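You operate a simulated robot arm through the tools that you are given. There is no shell and no other tool. Be economical: measure what you need, move in short steps, check, and stop when the job is done.

Carry out the task below with a simulated two-armed robot. There is one attempt and no reset: what you move stays moved.

Task
Hose the middle motor's B port to the tank with the orange hose and run a test.
Fine: push the black end that is in the way onto a parking stub; one end at a time, straight onto a port or stub; the other ends stay.

The check looks at the end state, three seconds after you hand in, the way a careful person would. Anything else that was tipped, shoved, dropped, spilled or broken makes it a failure.

Robot
Two 7-joint arms with two-finger parallel grippers on one trunk, on a base that drives. Base frame: it is fixed to the floor where the robot stands at the start and does not move with it; the origin is under the middle of the robot, x ahead of it, y to its left, z up; the surface under the hand at the start is at about z = 0.8. Lengths are in m, angles in degrees, forces in N, time in s.
The left shoulder is at the start at [0.08, 0.131, 0.947], the right one opposite. With the tool pointing down near the work surface each hand reaches from about 0.4 to 0.86 m from the robot's upright axis, wherever it stands, measured 20 degrees to its own side. Places, roughly: middle motor's B port [0.7, 0.2, 0.8]; tank port [0.7, -0.3, 0.8]. Payload 1.57 kg a hand.
Tool frame (each hand has its own): the origin (TCP) lies between the finger pads and is the grasp point; the fingertips stand 0.03 m ahead of it; z points along the fingers, y is the line along which they close. The gripper opens to 0.11 m. The fingers are 0.024 m wide and 0.012 m thick; the gripper's body (0.048 by 0.112 m) begins 0.078 m behind the TCP.
Orientation is that of the tool frame in the base frame, as a unit quaternion [x, y, z, w]. With the fingers straight down and closing along the base's y, the tool's x points along the base's -x, its y along +y and its z along -z.

Tools
- The arms move only by the tool arm_command. It takes "left_deltas", "right_deltas" or both (then of equal length, played together; a hand with none holds still); each is a list of rows, each a list of 7 numbers: the shift along the tool's x, y, z in cm, then the turn, a rotation vector about the tool's x, y, z in degrees, then the finger opening in cm, from 0 to 11. In form: [[x, y, z, ax, ay, az, claw], ...]. A call has 1 to 12 rows; each row shifts and turns the commanded pose from where the row before left it, along the tool's axes as they then stand. A row lasts 0.2 s, in which the tool goes at most 0.05 m and 8.6 degrees; a call with a longer step from one row to the next is refused whole, and so is a gripper value outside its range. A pose out of reach is approached as far as the arm can. The call stops where the force on the tool passes 40 N (or 10 N more than at its start, if that is more) or the arm is blocked; 0.2 s more then pass. The fingers move at their own pace (about 0.108 m/s each) and stop on an object; they squeeze with about 40 N. The grip force told is the motor's: it shows also when the fingers shut on nothing. Time passes only in rows, and 0.2 s behind the last, so rows that do not move let the fingers close. It gives the time, the measured TCP pose, the force on the tool (base axes), the opening and the grip force at its end, in the units of the frame above (readings bear some noise), with the torque about the TCP (base axes, N m) and any sound that the robot's microphone picked up.
- Cameras (640 x 400 px; columns grow to the right, rows downward): "scene" is now at [-0.0516, 0.0077, 1.4248]; the picture's right is [0.09, -1.00, 0.00], its down [-0.52, -0.05, -0.85] and it looks along [0.85, 0.08, -0.53] (base axes); focal length 260 px, centre (320, 200). "left" rides on the left gripper at [0.07, -0.016, -0.141] in its tool frame; the picture's right is [0.23, 0.97, 0.00], its down [-0.85, 0.20, -0.48] and it looks along [-0.47, 0.11, 0.88] (tool axes); focal length 222 px, centre (320, 200). "right" rides on the right gripper at [0.07, 0.016, -0.141] in its tool frame; the picture's right is [-0.23, 0.97, 0.00], its down [-0.86, -0.20, -0.48] and it looks along [-0.47, -0.11, 0.88] (tool axes); focal length 222 px, centre (320, 200).
- camera(camera): a new picture of that camera. The clock stands still meanwhile.
- base_move(legs): drives the robot by 1 to 6 legs, each [ahead, left, turn to the left] in m, m and degrees, along the robot's own axes; the way and the turn of a leg run together, so that a leg with both is an arc; at most 1.5 m and 180 degrees a leg. The arms and the cameras ride along, it lands a little off, and it stops where it bumps. It gives what a move gives.
- head_to(pan, tilt): turns the head with the scene camera to pan (to the left, within 109 degrees either way) and tilt (down, from -29 to 69), counted from straight ahead of the robot. It gives what a move gives.
- measure_at(camera, pixels): for up to 12 pixels [column, row] of the newest picture of that camera ("zoom" is the newest enlarged one), the place [x, y, z] in the base frame of the surface seen there, good to about 0.003 m. The clock stands still meanwhile.
- enlarge(camera, box): a new picture of the part [left, top, right, bottom] of that camera's present view, enlarged. The clock stands still meanwhile.
- finish_job(): hands the job in; it is judged then, once.

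Keep the steps short. Do not move on a guess: measure, check each grasp and each placing, and mend mistakes. In all there are 80 turns and 62 pictures (those below and enlarged ones count). Leave the grippers open and the arms clear of the work at the hand-in unless told otherwise, and finish with a single line.

The tools are called after ">>>" as name(argument=value, ...) on one line, values as JSON. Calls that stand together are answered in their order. arm_command: Moves the arms, as the interface text tells. Its arguments: {"type":"object","properties":{"left_deltas":{"type":"array"},"right_deltas":{"type":"array"}},"required":[]} The other tools are called the same way: base_move (legs) drives the base; head_to (pan, tilt) turns the head that bears the scene camera; camera (camera) takes a picture; measure_at (camera, pixels) gives the place of the surface under pixels of a picture; enlarge (camera, box) takes an enlarged picture of a part of a camera's view; finish_job () hands the job in.

At the start:

```text
t: 0.0
left_tcp_pos: [0.5748, 0.339, 1.1947]
left_orientation: [0.0, 1.0, 0.0, 0.0]
left_contact_force: [-0.3, -0.9, -0.2]
left_ft_torque: [0.0, -0.02, -0.01]
left_width: 0.1098
left_gripper_force: 0.2
right_tcp_pos: [0.5756, -0.1349, 1.1982]
right_orientation: [0.0, 1.0, 0.0, 0.0]
right_contact_force: [0.2, -0.1, 0.7]
right_ft_torque: [0.02, 0.02, -0.02]
right_width: 0.1099
right_gripper_force: 0.1
robot x, y, heading: [0.001, 0.0004, 0.2]
head pan, tilt: [5.3, 31.7]
```

scene: 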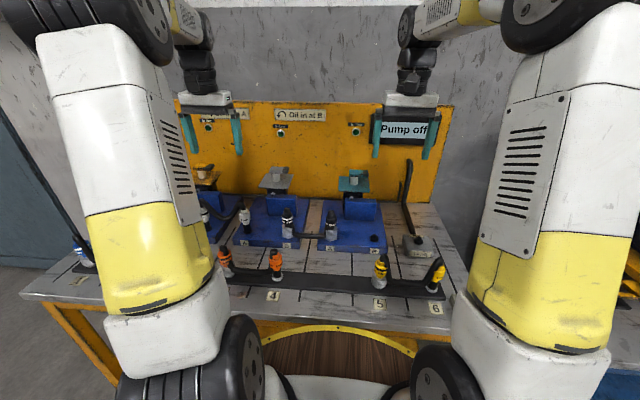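
right: 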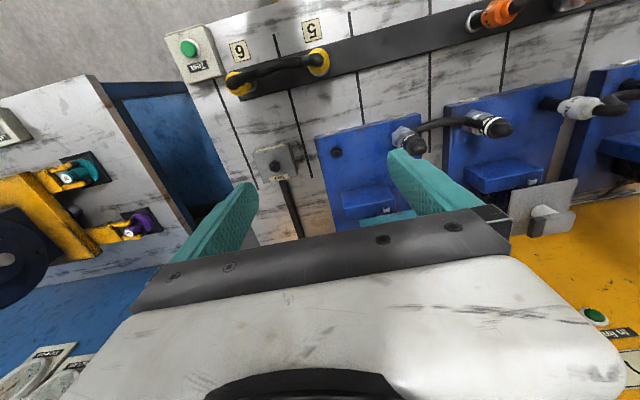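
left: 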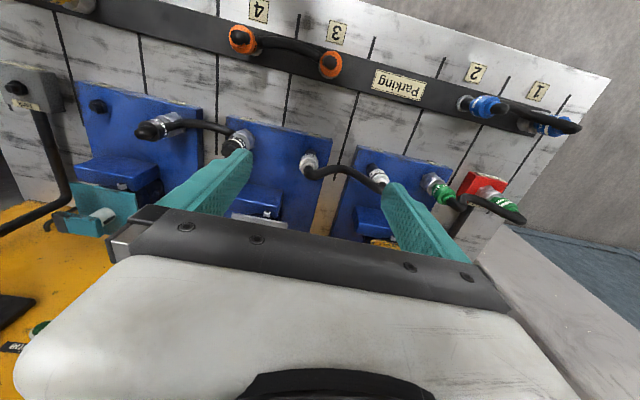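

I see a bench with three motors, hoses and a parking rail with numbered stubs. I enlarge the views to read the ports and hoses.

>>> enlarge(camera="scene", box=[180, 160, 460, 320])

>>> enlarge(camera="left", box=[60, 0, 580, 240])

>>> enlarge(camera="right", box=[150, 0, 640, 240])

>>> enlarge(camera="scene", box=[170, 90, 460, 200])

```text
2.29 times, centred on (320, 240) of scene
```

zoom: 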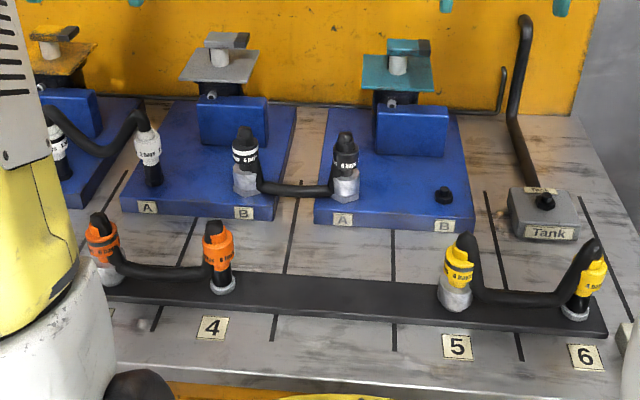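

```text
1.23 times, centred on (320, 120) of left
```

zoom: 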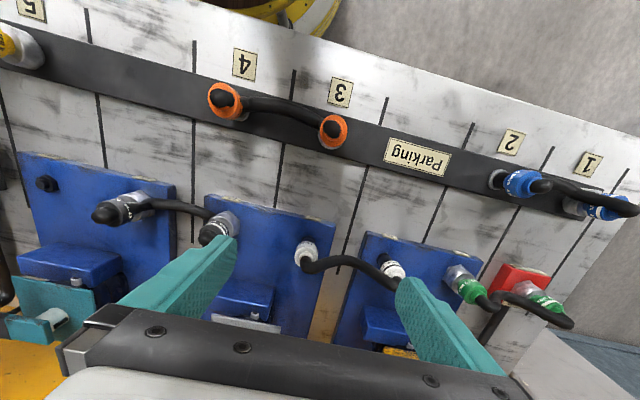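

```text
1.31 times, centred on (395, 120) of right
```

zoom: 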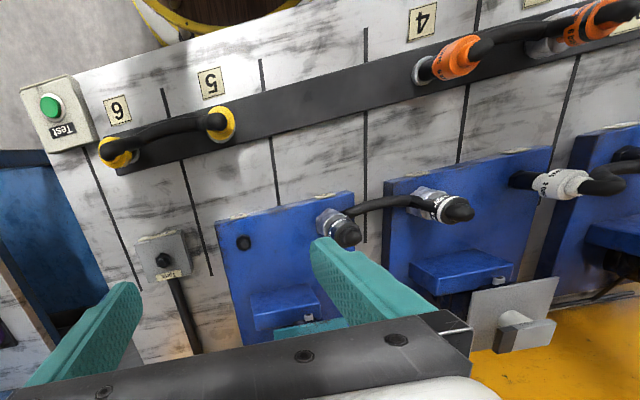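

```text
2.21 times, centred on (315, 145) of scene
```

zoom: 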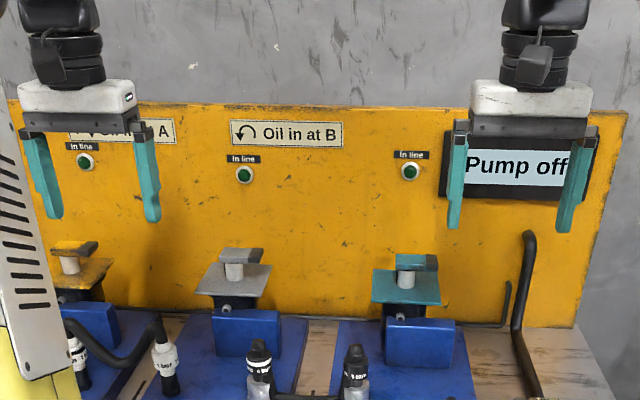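

The hose collars carry text (something like "n bays"). I enlarge closely to read it and check the stubs and test button.

>>> enlarge(camera="scene", box=[210, 200, 310, 290])

>>> enlarge(camera="scene", box=[310, 200, 460, 320])

```text
4.44 times, centred on (260, 245) of scene
```

zoom: 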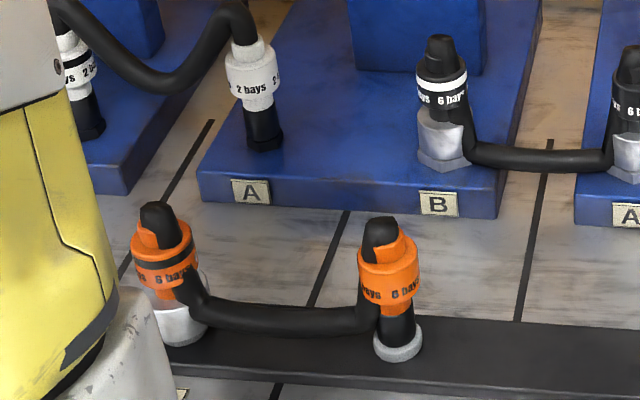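

```text
3.33 times, centred on (385, 260) of scene
```

zoom: 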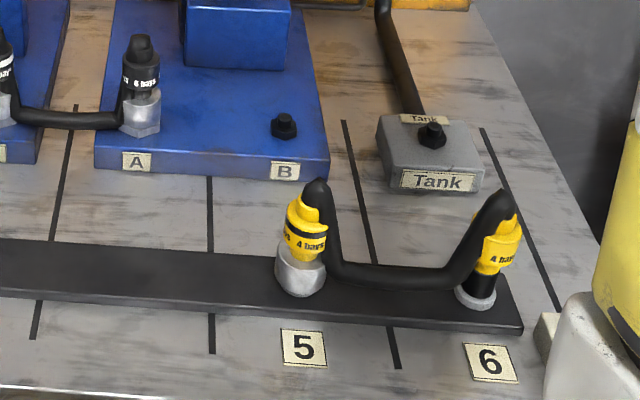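

The orange hose is "6 bays" and so is the black one; ends look like two types (silver cup / black tip). I measure the positions of the main things.

>>> camera(camera="scene")

>>> measure_at(camera="scene", pixels=[[225, 253], [277, 252], [277, 281], [245, 208], [287, 212], [288, 225], [332, 214], [374, 237], [418, 238], [380, 262], [438, 265], [275, 295]])

>>> camera(camera="left")

>>> measure_at(camera="left", pixels=[[241, 38], [330, 64], [240, 140], [165, 125], [309, 165], [377, 176], [487, 106], [540, 125], [435, 187], [490, 190], [97, 105], [15, 88]])

>>> measure_at(camera="right", pixels=[[188, 47], [198, 68], [210, 60], [336, 152], [270, 165], [275, 160]])

```text
52 pictures are left
```

scene: 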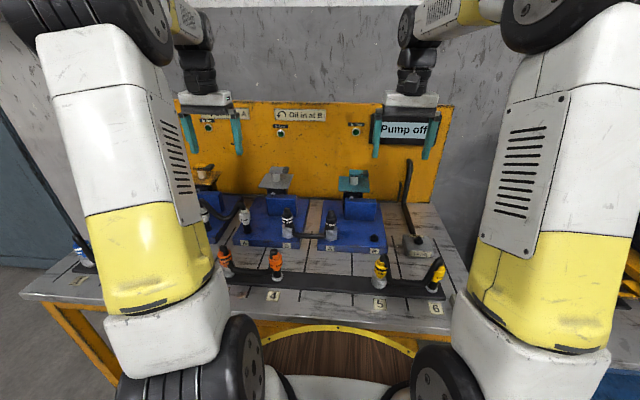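

```text
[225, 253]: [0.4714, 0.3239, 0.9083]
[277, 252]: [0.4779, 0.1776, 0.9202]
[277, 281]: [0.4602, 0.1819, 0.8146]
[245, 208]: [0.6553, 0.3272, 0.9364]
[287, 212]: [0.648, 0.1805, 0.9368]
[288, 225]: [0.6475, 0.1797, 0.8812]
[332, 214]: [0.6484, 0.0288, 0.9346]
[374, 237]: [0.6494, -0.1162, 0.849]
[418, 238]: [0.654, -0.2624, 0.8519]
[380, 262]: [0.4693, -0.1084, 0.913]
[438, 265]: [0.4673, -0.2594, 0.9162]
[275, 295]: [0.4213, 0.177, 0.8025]
```

```text
51 pictures are left
```

left: 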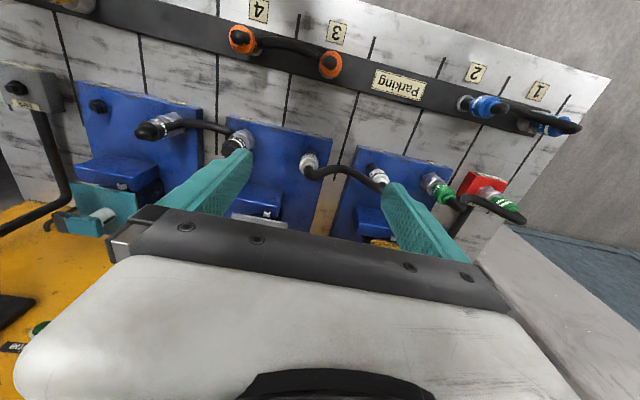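

```text
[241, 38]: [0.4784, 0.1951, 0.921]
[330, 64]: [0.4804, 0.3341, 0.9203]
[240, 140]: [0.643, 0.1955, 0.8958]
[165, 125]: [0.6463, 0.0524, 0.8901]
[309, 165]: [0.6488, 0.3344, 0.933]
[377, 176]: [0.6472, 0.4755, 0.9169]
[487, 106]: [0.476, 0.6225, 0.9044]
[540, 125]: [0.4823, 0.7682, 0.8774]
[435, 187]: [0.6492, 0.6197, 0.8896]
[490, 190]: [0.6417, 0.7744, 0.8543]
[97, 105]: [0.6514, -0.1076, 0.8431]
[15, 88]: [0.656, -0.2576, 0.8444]
```

```text
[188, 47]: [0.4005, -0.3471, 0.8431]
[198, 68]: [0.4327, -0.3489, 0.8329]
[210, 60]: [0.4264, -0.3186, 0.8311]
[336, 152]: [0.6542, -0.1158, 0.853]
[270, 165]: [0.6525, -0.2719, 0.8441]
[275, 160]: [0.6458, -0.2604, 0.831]
```

Column spacing is about 0.148 m. I bring the left hand back and tilt it forward so that its camera sees the stubs 3/4 and middle motor B from the front, to tell the coupling types.

>>> arm_command(left_deltas=[[4, -2, 0, 0, 0, 0, 11], [4, -2, 0, 0, 0, 0, 11], [4, -2, 2, 0, 0, 0, 11], [2, -2, 3, 0, -8, 0, 11], [0, 0, 0, 0, -8, 0, 11], [0, 0, 0, 0, -8, 0, 11], [0, 0, 0, 0, -8, 0, 11]])

>>> camera(camera="left")

```text
t: 1.6
left_tcp_pos: [0.4359, 0.2591, 1.1448]
left_orientation: [0.0, 0.961, 0.001, 0.276]
left_contact_force: [0.0, -0.7, 0.1]
left_ft_torque: [-0.01, 0.02, 0.02]
left_width: 0.1097
left_gripper_force: 0.1
right_tcp_pos: [0.5747, -0.1342, 1.1984]
right_orientation: [0.0, 1.0, 0.0, -0.001]
right_contact_force: [0.2, -0.3, -1.1]
right_ft_torque: [0.04, 0.02, -0.01]
right_width: 0.11
right_gripper_force: 0.1
robot x, y, heading: [-0.001, -0.0004, 0.1]
head pan, tilt: [5.3, 31.7]
```

```text
50 pictures are left
```

left: 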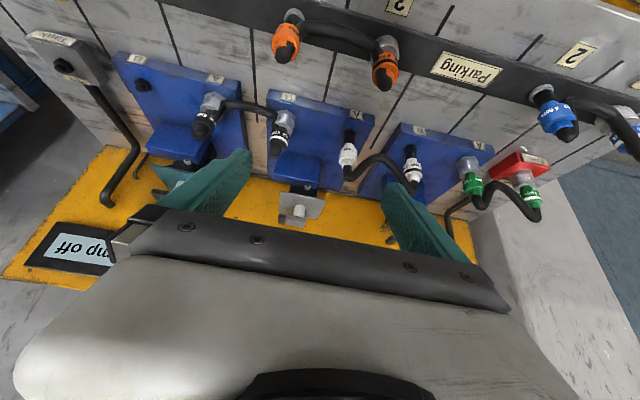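

>>> enlarge(camera="left", box=[180, 0, 440, 200])

>>> enlarge(camera="left", box=[340, 60, 640, 240])

```text
2.00 times, centred on (310, 100) of left
```

zoom: 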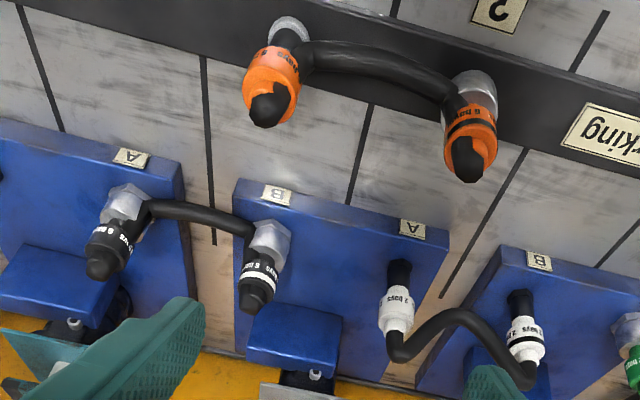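

```text
2.13 times, centred on (490, 150) of left
```

zoom: 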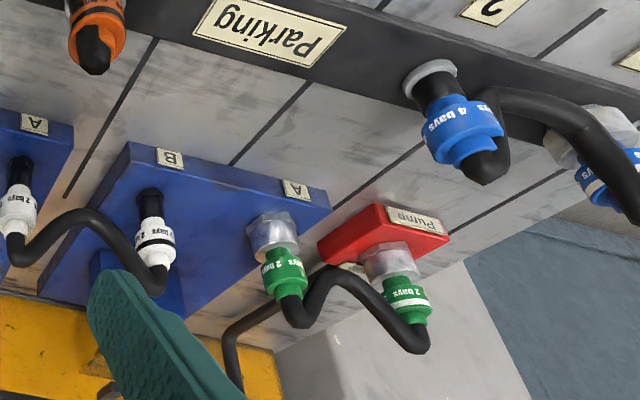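

Types are clear now: silver hex ports (pump, left A, middle B, right A) and black ports (left B, middle A, right B, tank). Orange has a silver-type end at stub 3 and a black-type end at stub 4, so stub 4's end should go to the tank and stub 3's to middle B. I measure the ends and nearby motor parts.

>>> measure_at(camera="left", pixels=[[284, 54], [285, 37], [295, 14], [385, 82], [386, 68], [387, 48], [277, 150], [279, 135], [285, 120], [295, 165], [315, 206], [300, 210]])

>>> measure_at(camera="left", pixels=[[64, 66], [60, 75], [78, 77], [90, 62], [40, 42], [142, 85], [140, 93], [295, 187], [270, 152], [320, 180], [320, 32], [245, 104]])

```text
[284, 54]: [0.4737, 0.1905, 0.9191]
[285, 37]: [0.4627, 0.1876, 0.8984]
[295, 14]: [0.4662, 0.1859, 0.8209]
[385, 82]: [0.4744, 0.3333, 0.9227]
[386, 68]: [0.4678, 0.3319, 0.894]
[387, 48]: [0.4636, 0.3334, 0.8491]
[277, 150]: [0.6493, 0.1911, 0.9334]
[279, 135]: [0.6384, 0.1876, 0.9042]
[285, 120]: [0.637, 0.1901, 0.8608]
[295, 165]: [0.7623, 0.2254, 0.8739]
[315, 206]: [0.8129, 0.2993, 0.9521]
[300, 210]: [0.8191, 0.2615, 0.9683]
```

```text
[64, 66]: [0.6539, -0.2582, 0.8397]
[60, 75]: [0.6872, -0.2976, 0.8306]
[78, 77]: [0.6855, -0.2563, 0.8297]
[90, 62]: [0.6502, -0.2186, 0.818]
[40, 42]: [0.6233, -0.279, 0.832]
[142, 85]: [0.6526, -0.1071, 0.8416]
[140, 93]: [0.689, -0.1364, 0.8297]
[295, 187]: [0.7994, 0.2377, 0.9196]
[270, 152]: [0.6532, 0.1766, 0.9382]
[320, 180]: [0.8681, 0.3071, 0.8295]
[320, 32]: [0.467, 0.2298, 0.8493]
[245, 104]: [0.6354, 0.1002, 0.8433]
```

Motor bodies are at x ≥ 0.76, so there is room. I retreat the left hand and bring the right hand above stub 4 (0.478, 0.184), then will turn it so it closes along x (the hose leaves the end toward +y).

>>> arm_command(left_deltas=[[0, 4, 0, 0, 8, 0, 11], [0, 4, 0, 0, 8, 0, 11], [0, 4, 0, 0, 8, 0, 11], [0, 4, 0, 0, 8, 0, 11], [0, 4, 0, 0, 0, 0, 11], [0, 4, 0, 0, 0, 0, 11], [0, 0, 0, 0, 0, 0, 11], [0, 0, 0, 0, 0, 0, 11]], right_deltas=[[1.2, 4, 0, 0, 0, 0, 11], [1.2, 4, 0, 0, 0, 0, 11], [1.2, 4, 0, 0, 0, 0, 11], [1.2, 4, 0, 0, 0, 0, 11], [1.2, 4, 0, 0, 0, 0, 11], [1.2, 4, 0, 0, 0, 0, 11], [1.2, 4, 0, 0, 0, 0, 11], [1.2, 4, 0, 0, 0, 0, 11]])

>>> arm_command(right_deltas=[[0, 0, 0, 0, 0, 8.2, 11], [0, 0, 0, 0, 0, 8.2, 11], [0, 0, 0, 0, 0, 8.2, 11], [0, 0, 0, 0, 0, 8.2, 11], [0, 0, 0, 0, 0, 8.2, 11], [0, 0, 0, 0, 0, 8.2, 11], [0, 0, 0, 0, 0, 8.2, 11], [0, 0, 0, 0, 0, 8.2, 11], [0, 0, 0, 0, 0, 8.2, 11], [0, 0, 0, 0, 0, 8.2, 11], [0, 0, 0, 0, 0, 8, 11]])

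>>> camera(camera="right")

```text
t: 3.4
left_tcp_pos: [0.4336, 0.5002, 1.1421]
left_orientation: [0.0, 1.0, 0.0, 0.0]
left_contact_force: [-0.1, -0.2, -0.7]
left_ft_torque: [0.05, 0.0, -0.01]
left_width: 0.1099
left_gripper_force: 0.1
right_tcp_pos: [0.4774, 0.1899, 1.199]
right_orientation: [0.001, 1.0, 0.0, 0.0]
right_contact_force: [-0.1, -0.3, 0.8]
right_ft_torque: [0.06, 0.01, 0.01]
right_width: 0.1099
right_gripper_force: 0.1
robot x, y, heading: [-0.0029, 0.0003, 0.0]
head pan, tilt: [5.3, 31.7]
```

```text
t: 5.8
left_tcp_pos: [0.433, 0.4999, 1.1421]
left_orientation: [0.0, 1.0, 0.0, 0.0]
left_contact_force: [-0.4, 0.8, -0.8]
left_ft_torque: [0.0, -0.03, -0.02]
left_width: 0.1101
left_gripper_force: 0.0
right_tcp_pos: [0.4808, 0.1851, 1.1993]
right_orientation: [0.709, 0.705, -0.001, 0.0]
right_contact_force: [0.7, 0.5, 0.1]
right_ft_torque: [0.03, -0.02, 0.01]
right_width: 0.1101
right_gripper_force: 0.1
robot x, y, heading: [0.0001, -0.0017, -0.2]
head pan, tilt: [5.3, 31.7]
```

```text
47 pictures are left
```

right: 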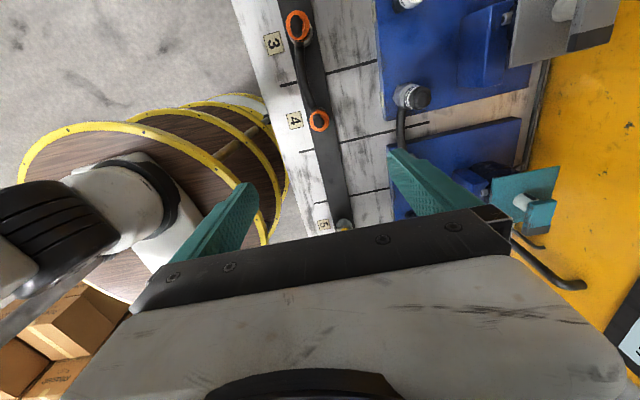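

The right hand hangs over stub 4, closing along x. I descend toward z ≈ 1.02 and look again to centre it.

>>> arm_command(right_deltas=[[0, 0, 4, 0, 0, 0, 11], [0, 0, 4, 0, 0, 0, 11], [0, 0, 4, 0, 0, 0, 11], [0, 0, 4, 0, 0, 0, 11], [0, 0, 2, 0, 0, 0, 8]])

>>> camera(camera="right")

>>> camera(camera="scene")

```text
t: 7.0
left_tcp_pos: [0.4329, 0.4998, 1.1421]
left_orientation: [0.0, 1.0, 0.0, -0.001]
left_contact_force: [0.3, -0.3, 0.9]
left_ft_torque: [0.01, -0.04, -0.02]
left_width: 0.1099
left_gripper_force: 0.1
right_tcp_pos: [0.481, 0.1865, 1.0182]
right_orientation: [0.707, 0.707, 0.0, -0.001]
right_contact_force: [0.1, 0.0, 0.9]
right_ft_torque: [0.0, -0.04, -0.01]
right_width: 0.0799
right_gripper_force: 0.0
robot x, y, heading: [0.0016, 0.0008, -0.1]
head pan, tilt: [5.3, 31.7]
```

```text
46 pictures are left
```

right: 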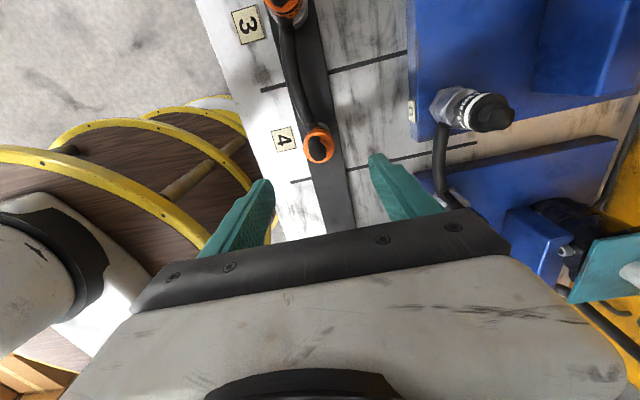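

```text
45 pictures are left
```

scene: 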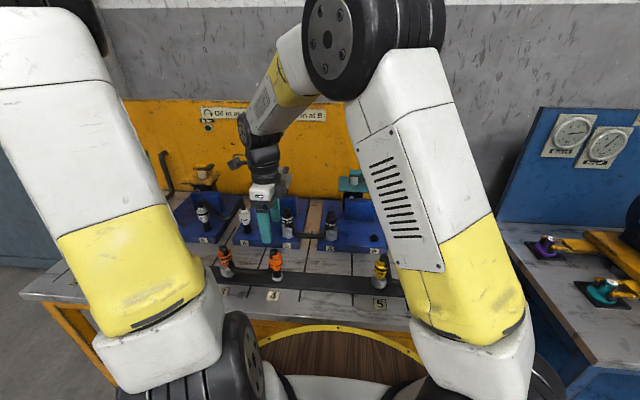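

The orange end of stub 4 is at (319,147) in the right view. I measure its rim points.

>>> measure_at(camera="right", pixels=[[320, 149], [307, 148], [333, 146], [322, 161], [312, 130], [306, 139], [331, 138]])

>>> enlarge(camera="right", box=[260, 80, 400, 180])

>>> enlarge(camera="scene", box=[230, 220, 310, 280])

```text
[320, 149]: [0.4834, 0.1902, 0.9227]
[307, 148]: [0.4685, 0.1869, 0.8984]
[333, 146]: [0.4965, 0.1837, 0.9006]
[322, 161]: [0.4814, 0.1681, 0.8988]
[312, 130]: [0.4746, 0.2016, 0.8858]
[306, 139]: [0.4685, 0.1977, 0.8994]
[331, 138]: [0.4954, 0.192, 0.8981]
```

```text
4.00 times, centred on (330, 130) of right
```

zoom: 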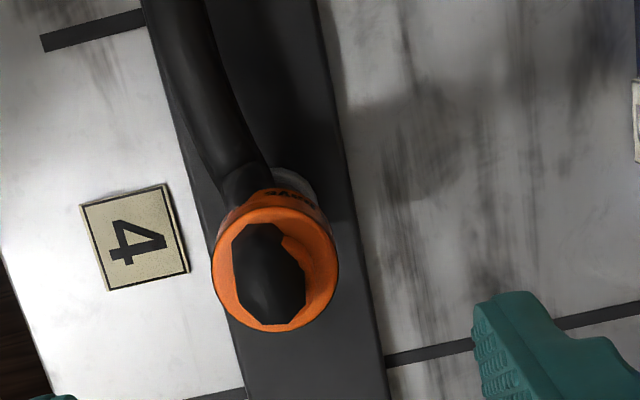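

```text
6.67 times, centred on (270, 250) of scene
```

zoom: 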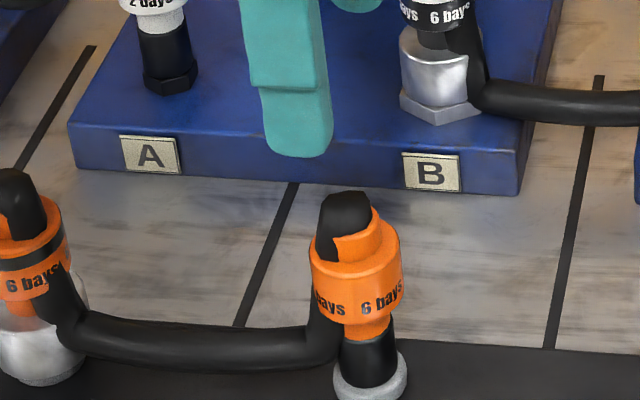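

The end centre is about (0.482, 0.184), with the collar at z 0.87–0.90. I descend to z ≈ 0.887 and close.

>>> arm_command(right_deltas=[[-0.3, 0.1, 4, 0, 0, 0, 7], [0, 0, 4, 0, 0, 0, 7], [0, 0, 4, 0, 0, 0, 7], [0, 0, 1.1, 0, 0, 0, 7], [0, 0, 0, 0, 0, 0, 0], [0, 0, 0, 0, 0, 0, 0], [0, 0, 0, 0, 0, 0, 0]])

>>> camera(camera="right")

```text
t: 8.6
left_tcp_pos: [0.434, 0.5005, 1.1434]
left_orientation: [0.0, 1.0, 0.0, -0.001]
left_contact_force: [-0.3, 0.4, -0.7]
left_ft_torque: [-0.01, -0.05, 0.02]
left_width: 0.11
left_gripper_force: 0.1
right_tcp_pos: [0.48, 0.1831, 0.8877]
right_orientation: [0.707, 0.707, 0.0, 0.0]
right_contact_force: [-4.8, -0.4, -1.4]
right_ft_torque: [0.08, 0.04, -0.01]
right_width: 0.0371
right_gripper_force: 40.5
robot x, y, heading: [-0.0003, 0.0012, 0.1]
head pan, tilt: [5.3, 31.7]
```

```text
42 pictures are left
```

right: 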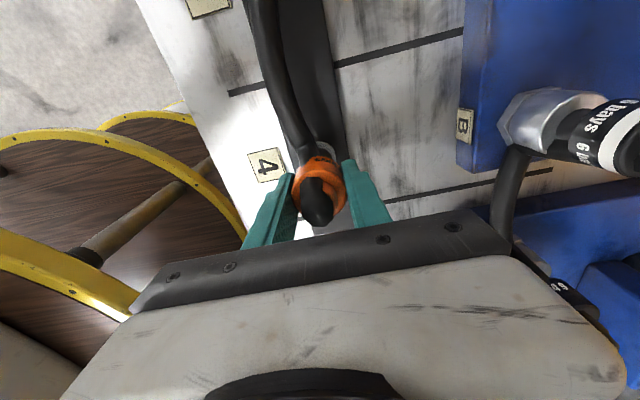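

Width 0.037 with 40 N on the collar: gripped. I pull it straight up.

>>> arm_command(right_deltas=[[0, 0, -0.5, 0, 0, 0, 0], [0, 0, -0.5, 0, 0, 0, 0], [0, 0, -1, 0, 0, 0, 0], [0, 0, -1.5, 0, 0, 0, 0], [0, 0, -2, 0, 0, 0, 0], [0, 0, -2, 0, 0, 0, 0]])

>>> camera(camera="right")

>>> enlarge(camera="scene", box=[210, 180, 330, 300])

```text
t: 10.0
left_tcp_pos: [0.4343, 0.4994, 1.1437]
left_orientation: [0.0, 1.0, 0.0, 0.0]
left_contact_force: [0.6, 0.4, -0.3]
left_ft_torque: [-0.03, 0.02, -0.06]
left_width: 0.11
left_gripper_force: 0.1
right_tcp_pos: [0.4798, 0.1814, 0.9629]
right_orientation: [0.707, 0.707, 0.0, 0.0]
right_contact_force: [-0.1, 0.4, -1.7]
right_ft_torque: [-0.01, 0.01, -0.02]
right_width: 0.0367
right_gripper_force: 40.3
robot x, y, heading: [-0.0003, -0.0005, 0.1]
head pan, tilt: [5.3, 31.7]
```

```text
41 pictures are left
```

right: 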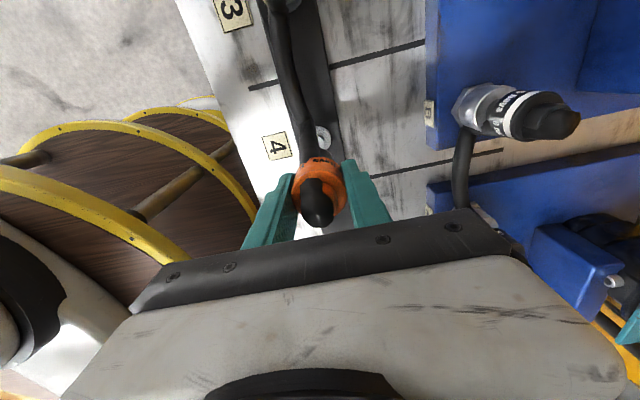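

```text
3.33 times, centred on (270, 240) of scene
```

zoom: 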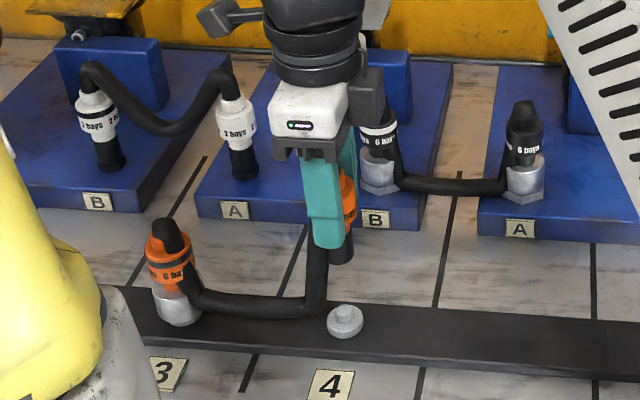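

It came off cleanly; stub 4 is a plain small peg with a disc. I raise it and carry it high towards the tank (0.653, -0.26).

>>> arm_command(right_deltas=[[0, 0, -4, 0, 0, 0, 0], [0, 0, -4, 0, 0, 0, 0], [0, 0, -4, 0, 0, 0, 0], [-3.5, 0.7, 0, 0, 0, 0, 0], [-3.5, 0.7, 0, 0, 0, 0, 0], [-3.5, 0.7, 0, 0, 0, 0, 0], [-3.5, 0.7, 0, 0, 0, 0, 0], [-3.5, 0.7, 0, 0, 0, 0, 0], [-3.5, 0.7, 0, 0, 0, 0, 0]])

>>> camera(camera="scene")

```text
t: 12.0
left_tcp_pos: [0.4334, 0.499, 1.1423]
left_orientation: [0.001, 1.0, -0.001, -0.001]
left_contact_force: [0.2, 0.1, -0.4]
left_ft_torque: [0.02, 0.0, -0.04]
left_width: 0.11
left_gripper_force: 0.1
right_tcp_pos: [0.522, -0.0265, 1.0797]
right_orientation: [0.707, 0.707, 0.0, 0.0]
right_contact_force: [-0.4, 0.2, -0.8]
right_ft_torque: [-0.03, 0.01, -0.01]
right_width: 0.0372
right_gripper_force: 40.0
robot x, y, heading: [0.0014, -0.002, 0.1]
head pan, tilt: [5.3, 31.7]
```

```text
39 pictures are left
```

scene: 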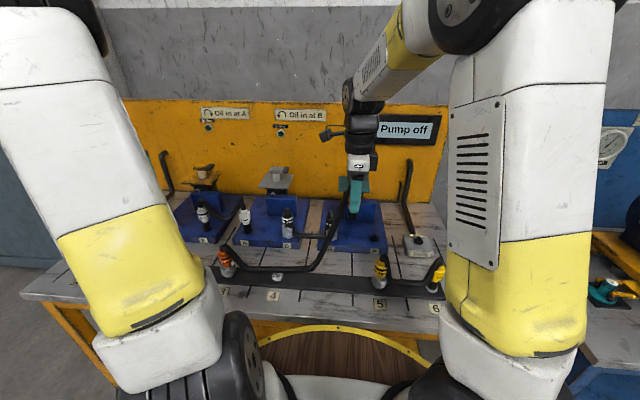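

The hose follows freely. I carry it on to above the tank port.

>>> arm_command(right_deltas=[[-3.34, 1.87, 0, 0, 0, 0, 0], [-3.34, 1.87, 0, 0, 0, 0, 0], [-3.34, 1.87, 0, 0, 0, 0, 0], [-3.34, 1.87, 0, 0, 0, 0, 0], [-3.34, 1.87, 0, 0, 0, 0, 0], [-3.34, 1.87, 0, 0, 0, 0, 0], [-3.34, 1.87, 0, 0, 0, 0, 0], [0, 0, 0, 0, 0, 0, 0]])

>>> camera(camera="right")

>>> camera(camera="scene")

```text
t: 13.8
left_tcp_pos: [0.4342, 0.4995, 1.1427]
left_orientation: [0.0, 1.0, 0.0, 0.0]
left_contact_force: [0.3, 1.1, 0.2]
left_ft_torque: [0.03, -0.01, -0.03]
left_width: 0.1102
left_gripper_force: 0.0
right_tcp_pos: [0.654, -0.2637, 1.0825]
right_orientation: [0.707, 0.707, 0.0, 0.0]
right_contact_force: [0.1, 0.3, -1.7]
right_ft_torque: [-0.03, 0.02, -0.03]
right_width: 0.0368
right_gripper_force: 40.7
robot x, y, heading: [-0.0002, -0.0025, 0.2]
head pan, tilt: [5.3, 31.7]
```

```text
38 pictures are left
```

right: 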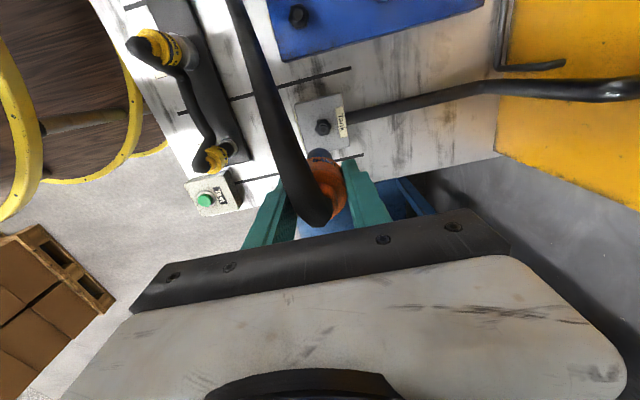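

```text
37 pictures are left
```

scene: 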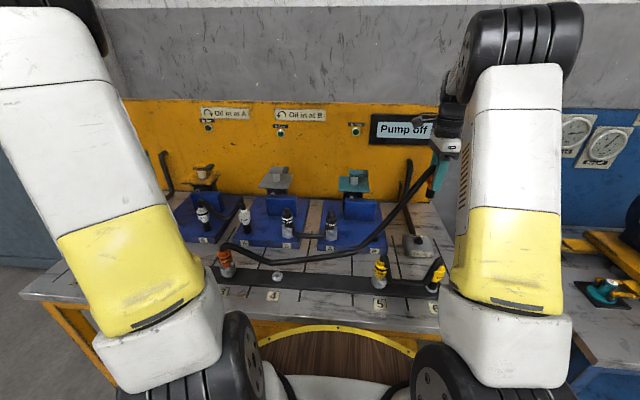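

The tank nub is at (323,127), the test button at (205,200). I measure both.

>>> measure_at(camera="right", pixels=[[323, 127], [317, 127], [329, 127], [323, 121], [323, 133], [205, 200], [206, 197], [318, 153], [199, 201], [232, 180]])

>>> enlarge(camera="right", box=[270, 90, 390, 200])

```text
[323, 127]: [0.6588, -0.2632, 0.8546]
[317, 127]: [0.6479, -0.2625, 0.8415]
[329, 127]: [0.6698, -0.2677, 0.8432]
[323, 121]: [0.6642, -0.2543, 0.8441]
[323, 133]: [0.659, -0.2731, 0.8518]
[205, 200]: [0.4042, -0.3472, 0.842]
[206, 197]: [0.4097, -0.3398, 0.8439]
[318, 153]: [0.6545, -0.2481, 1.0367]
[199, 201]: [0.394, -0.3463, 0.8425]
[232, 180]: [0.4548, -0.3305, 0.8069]
```

```text
3.64 times, centred on (330, 145) of right
```

zoom: 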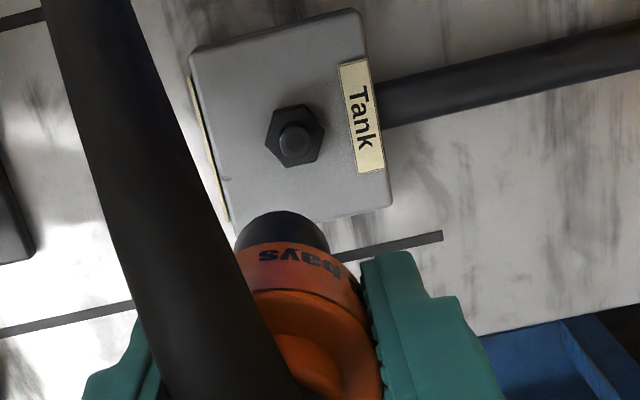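

The port axis is about (0.658, -0.263), top z 0.854. I lower to z ≈ 0.967 while correcting x by +4 mm, then check alignment.

>>> arm_command(right_deltas=[[0, 0.4, 4, 0, 0, 0, 0], [0, 0, 4, 0, 0, 0, 0], [0, 0, 3, 0, 0, 0, 0], [0, 0, 0.5, 0, 0, 0, 0]])

>>> enlarge(camera="right", box=[250, 80, 410, 230])

>>> enlarge(camera="scene", box=[380, 170, 480, 270])

```text
t: 14.8
left_tcp_pos: [0.4339, 0.4988, 1.1434]
left_orientation: [0.0, 1.0, -0.001, 0.0]
left_contact_force: [0.6, 0.6, -0.3]
left_ft_torque: [0.03, -0.01, 0.0]
left_width: 0.1101
left_gripper_force: 0.1
right_tcp_pos: [0.656, -0.2591, 0.9671]
right_orientation: [0.707, 0.707, 0.0, 0.0]
right_contact_force: [-0.3, -0.1, -1.9]
right_ft_torque: [0.02, 0.01, 0.0]
right_width: 0.0372
right_gripper_force: 40.2
robot x, y, heading: [0.0003, 0.0016, -0.0]
head pan, tilt: [5.3, 31.7]
```

```text
2.67 times, centred on (330, 155) of right
```

zoom: 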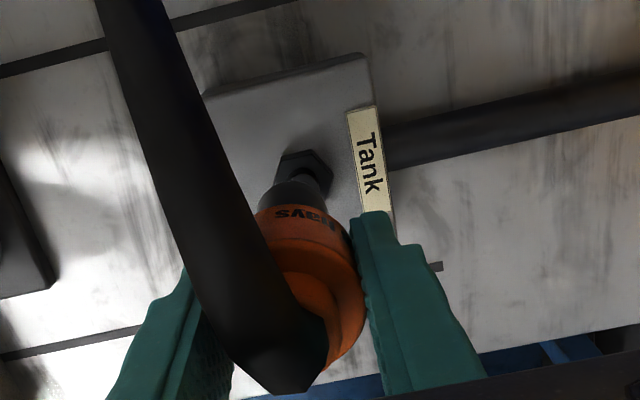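

```text
4.00 times, centred on (430, 220) of scene
```

zoom: 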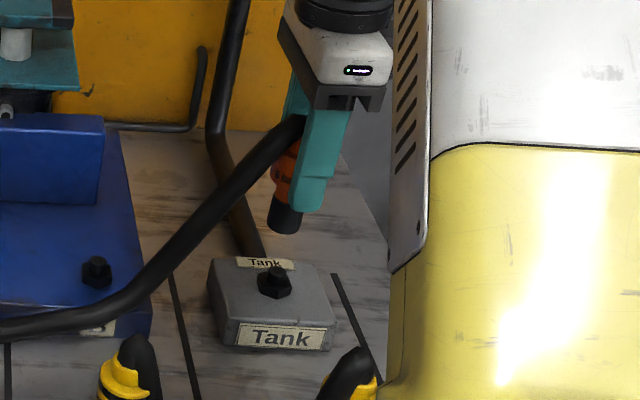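

I measure the end's lower rim and the nub in the zoomed views to compare their axes relative to each other.

>>> enlarge(camera="right", box=[290, 120, 350, 170])

>>> measure_at(camera="right", pixels=[[307, 152], [312, 149], [318, 150], [323, 153], [316, 138], [334, 142], [326, 137], [322, 143], [330, 148]])

```text
8.00 times, centred on (320, 145) of right
```

zoom: 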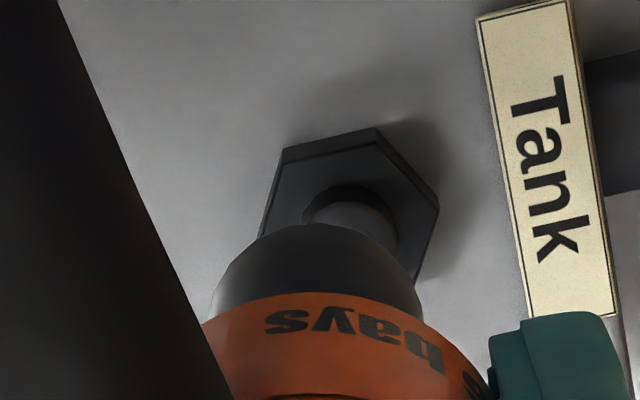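

```text
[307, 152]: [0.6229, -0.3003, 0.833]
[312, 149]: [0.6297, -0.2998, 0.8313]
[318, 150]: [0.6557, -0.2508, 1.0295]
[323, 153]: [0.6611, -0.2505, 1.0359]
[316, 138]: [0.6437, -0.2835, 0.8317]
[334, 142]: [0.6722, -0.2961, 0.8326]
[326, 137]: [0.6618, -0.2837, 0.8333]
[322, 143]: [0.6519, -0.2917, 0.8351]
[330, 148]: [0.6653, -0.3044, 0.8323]
```

Those pixels referred to the older picture; I measure in the newest zoom instead.

>>> measure_at(camera="zoom", pixels=[[318, 230], [240, 260], [400, 260], [318, 260], [218, 300], [420, 300], [350, 200], [310, 208], [392, 215], [290, 160], [385, 145], [436, 212]])

```text
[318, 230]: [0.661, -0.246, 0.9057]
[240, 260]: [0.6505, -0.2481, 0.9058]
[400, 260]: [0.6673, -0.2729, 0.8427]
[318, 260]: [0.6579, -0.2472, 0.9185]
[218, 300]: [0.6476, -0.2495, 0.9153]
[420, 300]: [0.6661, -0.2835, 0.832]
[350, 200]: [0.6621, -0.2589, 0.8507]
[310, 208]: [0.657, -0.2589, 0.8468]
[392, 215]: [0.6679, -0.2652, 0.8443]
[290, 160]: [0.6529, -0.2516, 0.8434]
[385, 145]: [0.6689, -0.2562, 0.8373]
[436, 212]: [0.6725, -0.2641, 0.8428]
```

The end is about 3 mm short in x and 5 mm too far in +y relative to the nub. I correct and lower 3 cm, then check.

>>> arm_command(right_deltas=[[-0.45, 0.3, 1.5, 0, 0, 0, 0], [0, 0, 1.5, 0, 0, 0, 0], [0, 0, 0, 0, 0, 0, 0]])

>>> enlarge(camera="right", box=[280, 120, 360, 180])

>>> enlarge(camera="scene", box=[380, 190, 460, 260])

```text
t: 15.6
left_tcp_pos: [0.4337, 0.5001, 1.1431]
left_orientation: [0.0, 1.0, 0.0, 0.0]
left_contact_force: [-1.0, 0.6, 1.1]
left_ft_torque: [-0.01, 0.03, 0.02]
left_width: 0.1101
left_gripper_force: 0.0
right_tcp_pos: [0.6586, -0.2647, 0.9372]
right_orientation: [0.707, 0.707, 0.0, 0.0]
right_contact_force: [-1.1, 0.3, -2.1]
right_ft_torque: [-0.02, 0.03, 0.0]
right_width: 0.0369
right_gripper_force: 40.4
robot x, y, heading: [-0.0014, 0.0019, -0.2]
head pan, tilt: [5.3, 31.7]
```

```text
6.67 times, centred on (320, 150) of right
```

zoom: 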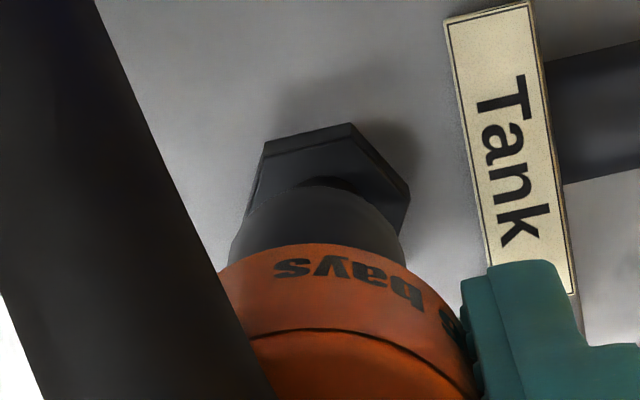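

```text
5.71 times, centred on (420, 225) of scene
```

zoom: 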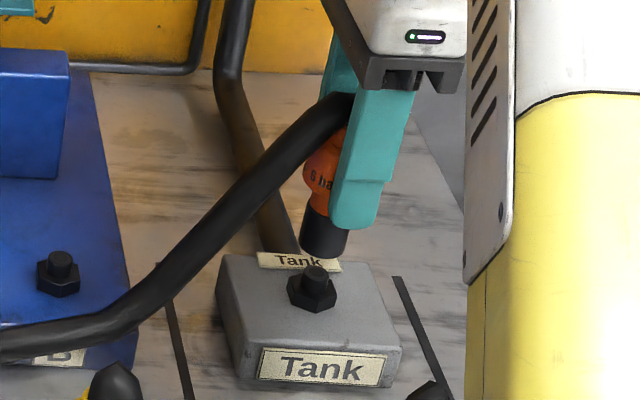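

I measure again in the right zoom for residual offset.

>>> measure_at(camera="zoom", pixels=[[305, 225], [324, 258], [345, 225], [324, 225], [315, 268], [325, 275], [302, 275], [327, 275], [290, 285], [337, 290]])

>>> enlarge(camera="right", box=[290, 120, 350, 170])

>>> measure_at(camera="zoom", pixels=[[300, 185], [330, 185], [345, 182], [320, 205], [240, 230], [415, 240], [320, 230], [256, 160], [350, 140], [415, 195], [380, 200], [320, 195]])

```text
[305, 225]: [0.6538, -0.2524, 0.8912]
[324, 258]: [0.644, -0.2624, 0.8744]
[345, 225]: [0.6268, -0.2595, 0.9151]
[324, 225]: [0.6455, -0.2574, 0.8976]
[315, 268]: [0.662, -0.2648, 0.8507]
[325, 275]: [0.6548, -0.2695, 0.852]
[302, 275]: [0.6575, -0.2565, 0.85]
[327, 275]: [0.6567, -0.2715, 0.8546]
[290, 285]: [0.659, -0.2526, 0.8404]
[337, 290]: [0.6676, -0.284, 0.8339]
```

```text
8.00 times, centred on (320, 145) of right
```

zoom: 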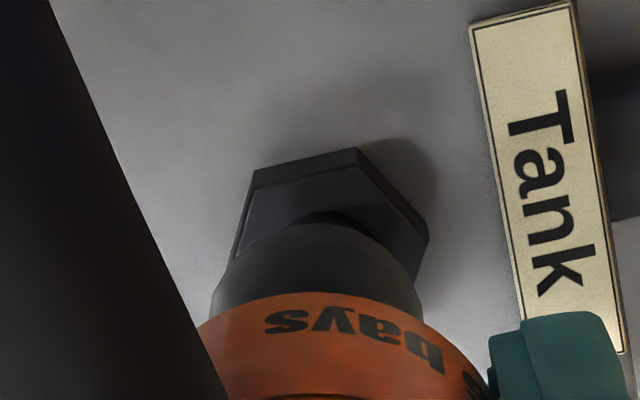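

```text
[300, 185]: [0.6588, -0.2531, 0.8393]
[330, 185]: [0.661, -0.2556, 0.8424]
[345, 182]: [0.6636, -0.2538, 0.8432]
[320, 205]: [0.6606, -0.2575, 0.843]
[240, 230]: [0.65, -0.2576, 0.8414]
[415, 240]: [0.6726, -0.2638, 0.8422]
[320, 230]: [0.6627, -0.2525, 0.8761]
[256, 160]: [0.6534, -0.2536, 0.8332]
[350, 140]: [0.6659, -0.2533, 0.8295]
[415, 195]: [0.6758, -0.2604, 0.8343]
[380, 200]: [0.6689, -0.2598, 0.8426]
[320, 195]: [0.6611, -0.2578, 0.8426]
```

Residual offset is about 1 mm. I apply it and push straight down in small steps, watching force and sound.

>>> arm_command(right_deltas=[[0.1, 0.15, 0.5, 0, 0, 0, 0], [0, 0, 0.7, 0, 0, 0, 0], [0, 0, 0.7, 0, 0, 0, 0], [0, 0, 0.6, 0, 0, 0, 0], [0, 0, 0.5, 0, 0, 0, 0]])

>>> enlarge(camera="scene", box=[380, 190, 460, 260])

```text
t: 16.8
left_tcp_pos: [0.433, 0.5001, 1.1433]
left_orientation: [0.0, 1.0, -0.001, 0.002]
left_contact_force: [0.0, -0.1, -0.4]
left_ft_torque: [0.02, 0.0, 0.01]
left_width: 0.11
left_gripper_force: 0.0
right_tcp_pos: [0.6598, -0.2668, 0.9088]
right_orientation: [0.708, 0.706, -0.001, -0.001]
right_contact_force: [-16.6, -2.8, 3.2]
right_ft_torque: [-0.42, 0.28, -0.02]
right_width: 0.037
right_gripper_force: 40.3
robot x, y, heading: [-0.0009, -0.0015, 0.1]
head pan, tilt: [5.3, 31.7]
```

```text
5.71 times, centred on (420, 225) of scene
```

zoom: 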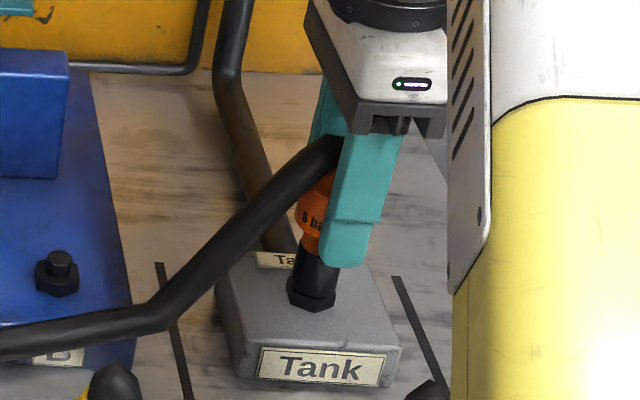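

The end sits over the nub onto the hex base, with a sideways force of 17 N in x. I relieve x slightly and press a little more to make sure it is seated.

>>> arm_command(right_deltas=[[0, -0.15, 0.2, 0, 0, 0, 0], [0, 0, 0.3, 0, 0, 0, 0], [0, 0, 0.3, 0, 0, 0, 0]])

```text
t: 17.4
left_tcp_pos: [0.4336, 0.4994, 1.1437]
left_orientation: [-0.001, 1.0, -0.001, 0.001]
left_contact_force: [0.7, 1.0, -0.2]
left_ft_torque: [0.04, -0.01, 0.01]
left_width: 0.1099
left_gripper_force: 0.1
right_tcp_pos: [0.6596, -0.2663, 0.909]
right_orientation: [0.708, 0.706, 0.001, 0.001]
right_contact_force: [-9.9, 1.4, 13.8]
right_ft_torque: [0.11, 0.61, 0.05]
right_width: 0.037
right_gripper_force: 40.3
robot x, y, heading: [-0.0002, -0.001, -0.0]
head pan, tilt: [5.3, 31.7]
stopped in row 3 (right hand): the force on the tool passed its limit at 41 N (the readings are from after the stop); the commanded pose is now the measured one
```

It bottomed out (41 N), so it is seated. I open and rise straight up, then check.

>>> arm_command(right_deltas=[[0, 0, 0, 0, 0, 0, 8], [0, 0, 0, 0, 0, 0, 8], [0, 0, -2, 0, 0, 0, 8], [0, 0, -3, 0, 0, 0, 8], [0, 0, -4, 0, 0, 0, 8], [0, 0, -4, 0, 0, 0, 8], [0, 0, -4, 0, 0, 0, 8], [0, 0, -4, 0, 0, 0, 8]])

>>> camera(camera="right")

>>> enlarge(camera="scene", box=[210, 160, 450, 310])

```text
t: 19.2
left_tcp_pos: [0.4329, 0.4983, 1.1423]
left_orientation: [-0.001, 1.0, 0.0, 0.0]
left_contact_force: [-0.1, -0.4, -0.8]
left_ft_torque: [0.0, 0.02, -0.04]
left_width: 0.11
left_gripper_force: 0.1
right_tcp_pos: [0.6591, -0.2614, 1.1185]
right_orientation: [0.707, 0.707, 0.0, 0.002]
right_contact_force: [0.9, -0.1, -0.7]
right_ft_torque: [-0.03, 0.03, 0.02]
right_width: 0.0799
right_gripper_force: 0.0
robot x, y, heading: [0.0024, 0.0008, 0.2]
head pan, tilt: [5.3, 31.7]
```

```text
28 pictures are left
```

right: 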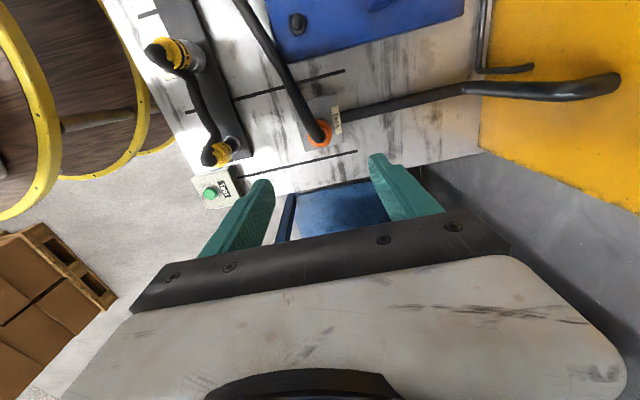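

```text
2.67 times, centred on (330, 235) of scene
```

zoom: 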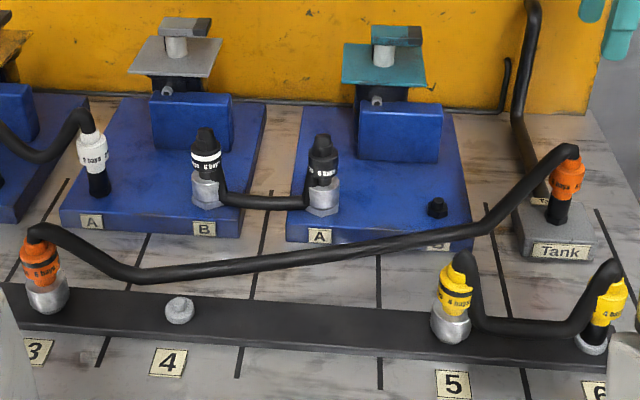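

The orange end stands seated on the tank. Next the black end at middle B goes to stub 4. I check where the orange hose runs near stub 4, and the black end's position.

>>> measure_at(camera="zoom", pixels=[[185, 272], [220, 267], [150, 276], [180, 310], [179, 300], [120, 268], [206, 160], [206, 190], [205, 137], [250, 202], [222, 172], [325, 248]])

```text
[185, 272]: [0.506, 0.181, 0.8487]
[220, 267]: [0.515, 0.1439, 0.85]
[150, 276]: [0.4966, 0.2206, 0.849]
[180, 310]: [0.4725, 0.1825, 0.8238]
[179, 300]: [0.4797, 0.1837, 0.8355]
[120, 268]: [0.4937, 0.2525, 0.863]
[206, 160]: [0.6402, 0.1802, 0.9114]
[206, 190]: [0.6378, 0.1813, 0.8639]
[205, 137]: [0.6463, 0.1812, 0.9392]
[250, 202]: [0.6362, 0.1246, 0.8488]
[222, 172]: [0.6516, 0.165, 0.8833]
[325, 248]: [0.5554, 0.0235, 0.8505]
```

The hose runs at x≈0.51, z≈0.85 near stub 4, low enough to clear fingers at z ≥ 0.865. I bring the left hand above middle B and turn it 90° to close along x.

>>> arm_command(left_deltas=[[-2.5, -3.5, 0, 0, 0, 0, 11], [-2.5, -3.5, 0, 0, 0, 0, 11], [-2.5, -3.5, 0, 0, 0, 0, 11], [-2.5, -3.5, 0, 0, 0, 0, 11], [-2.5, -3.5, 0, 0, 0, 0, 11], [-2.5, -3.5, 0, 0, 0, 0, 11], [-2.5, -3.5, 0, 0, 0, 0, 11], [-2.5, -3.5, 0, 0, 0, 0, 11], [-2.5, -3.4, 0, 0, 0, 0, 11]])

>>> arm_command(left_deltas=[[0, 0, 0, 0, 0, -8.2, 11], [0, 0, 0, 0, 0, -8.2, 11], [0, 0, 0, 0, 0, -8.2, 11], [0, 0, 0, 0, 0, -8.2, 11], [0, 0, 0, 0, 0, -8.2, 11], [0, 0, 0, 0, 0, -8.2, 11], [0, 0, 0, 0, 0, -8.2, 11], [0, 0, 0, 0, 0, -8.2, 11], [0, 0, 0, 0, 0, -8.2, 8], [0, 0, 0, 0, 0, -8.2, 8], [0, 0, 4, 0, 0, -8, 8]])

>>> camera(camera="left")

```text
t: 21.2
left_tcp_pos: [0.6557, 0.1837, 1.1451]
left_orientation: [-0.001, 1.0, 0.0, 0.001]
left_contact_force: [-0.1, -0.2, -0.5]
left_ft_torque: [0.0, -0.04, 0.0]
left_width: 0.1101
left_gripper_force: 0.0
right_tcp_pos: [0.6586, -0.2607, 1.1179]
right_orientation: [0.707, 0.707, 0.002, 0.003]
right_contact_force: [-0.8, 0.7, 0.3]
right_ft_torque: [-0.03, -0.04, -0.01]
right_width: 0.0802
right_gripper_force: 0.0
robot x, y, heading: [0.0025, 0.0015, -0.0]
head pan, tilt: [5.3, 31.7]
```

```text
t: 23.6
left_tcp_pos: [0.6584, 0.1857, 1.1025]
left_orientation: [0.708, -0.706, 0.0, 0.001]
left_contact_force: [-0.5, 0.6, -0.8]
left_ft_torque: [-0.01, 0.01, 0.01]
left_width: 0.08
left_gripper_force: 0.2
right_tcp_pos: [0.6597, -0.2616, 1.1184]
right_orientation: [0.707, 0.707, 0.002, 0.002]
right_contact_force: [0.3, 0.7, 0.1]
right_ft_torque: [-0.03, -0.02, 0.0]
right_width: 0.08
right_gripper_force: 0.1
robot x, y, heading: [-0.0008, -0.0011, -0.1]
head pan, tilt: [5.3, 31.7]
```

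```text
26 pictures are left
```

left: 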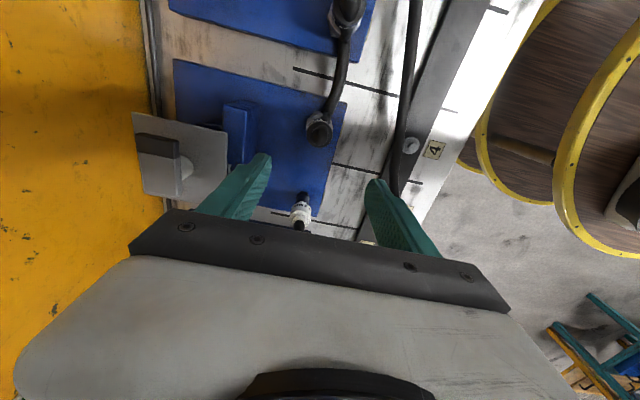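

The black end at middle B is at (320,130), stub 4 at (411,146). I measure both.

>>> measure_at(camera="left", pixels=[[320, 132], [307, 127], [332, 125], [320, 143], [320, 119], [411, 146], [405, 146], [417, 146], [411, 140], [411, 152], [225, 180], [398, 160]])

>>> enlarge(camera="left", box=[280, 80, 440, 200])

```text
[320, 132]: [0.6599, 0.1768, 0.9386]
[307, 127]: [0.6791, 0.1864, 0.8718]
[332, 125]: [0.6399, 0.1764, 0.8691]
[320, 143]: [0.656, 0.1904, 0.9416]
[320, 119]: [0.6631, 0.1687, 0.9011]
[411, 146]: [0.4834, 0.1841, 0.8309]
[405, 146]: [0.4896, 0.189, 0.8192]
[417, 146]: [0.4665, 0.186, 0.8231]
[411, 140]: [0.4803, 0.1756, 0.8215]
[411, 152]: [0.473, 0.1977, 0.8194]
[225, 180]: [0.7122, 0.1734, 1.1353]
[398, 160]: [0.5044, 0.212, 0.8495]
```

```text
3.33 times, centred on (360, 140) of left
```

zoom: 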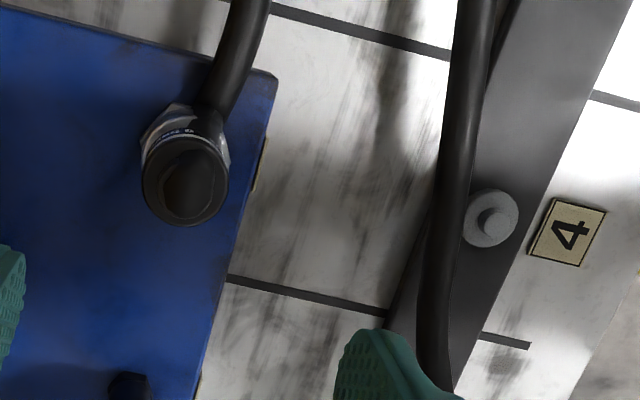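

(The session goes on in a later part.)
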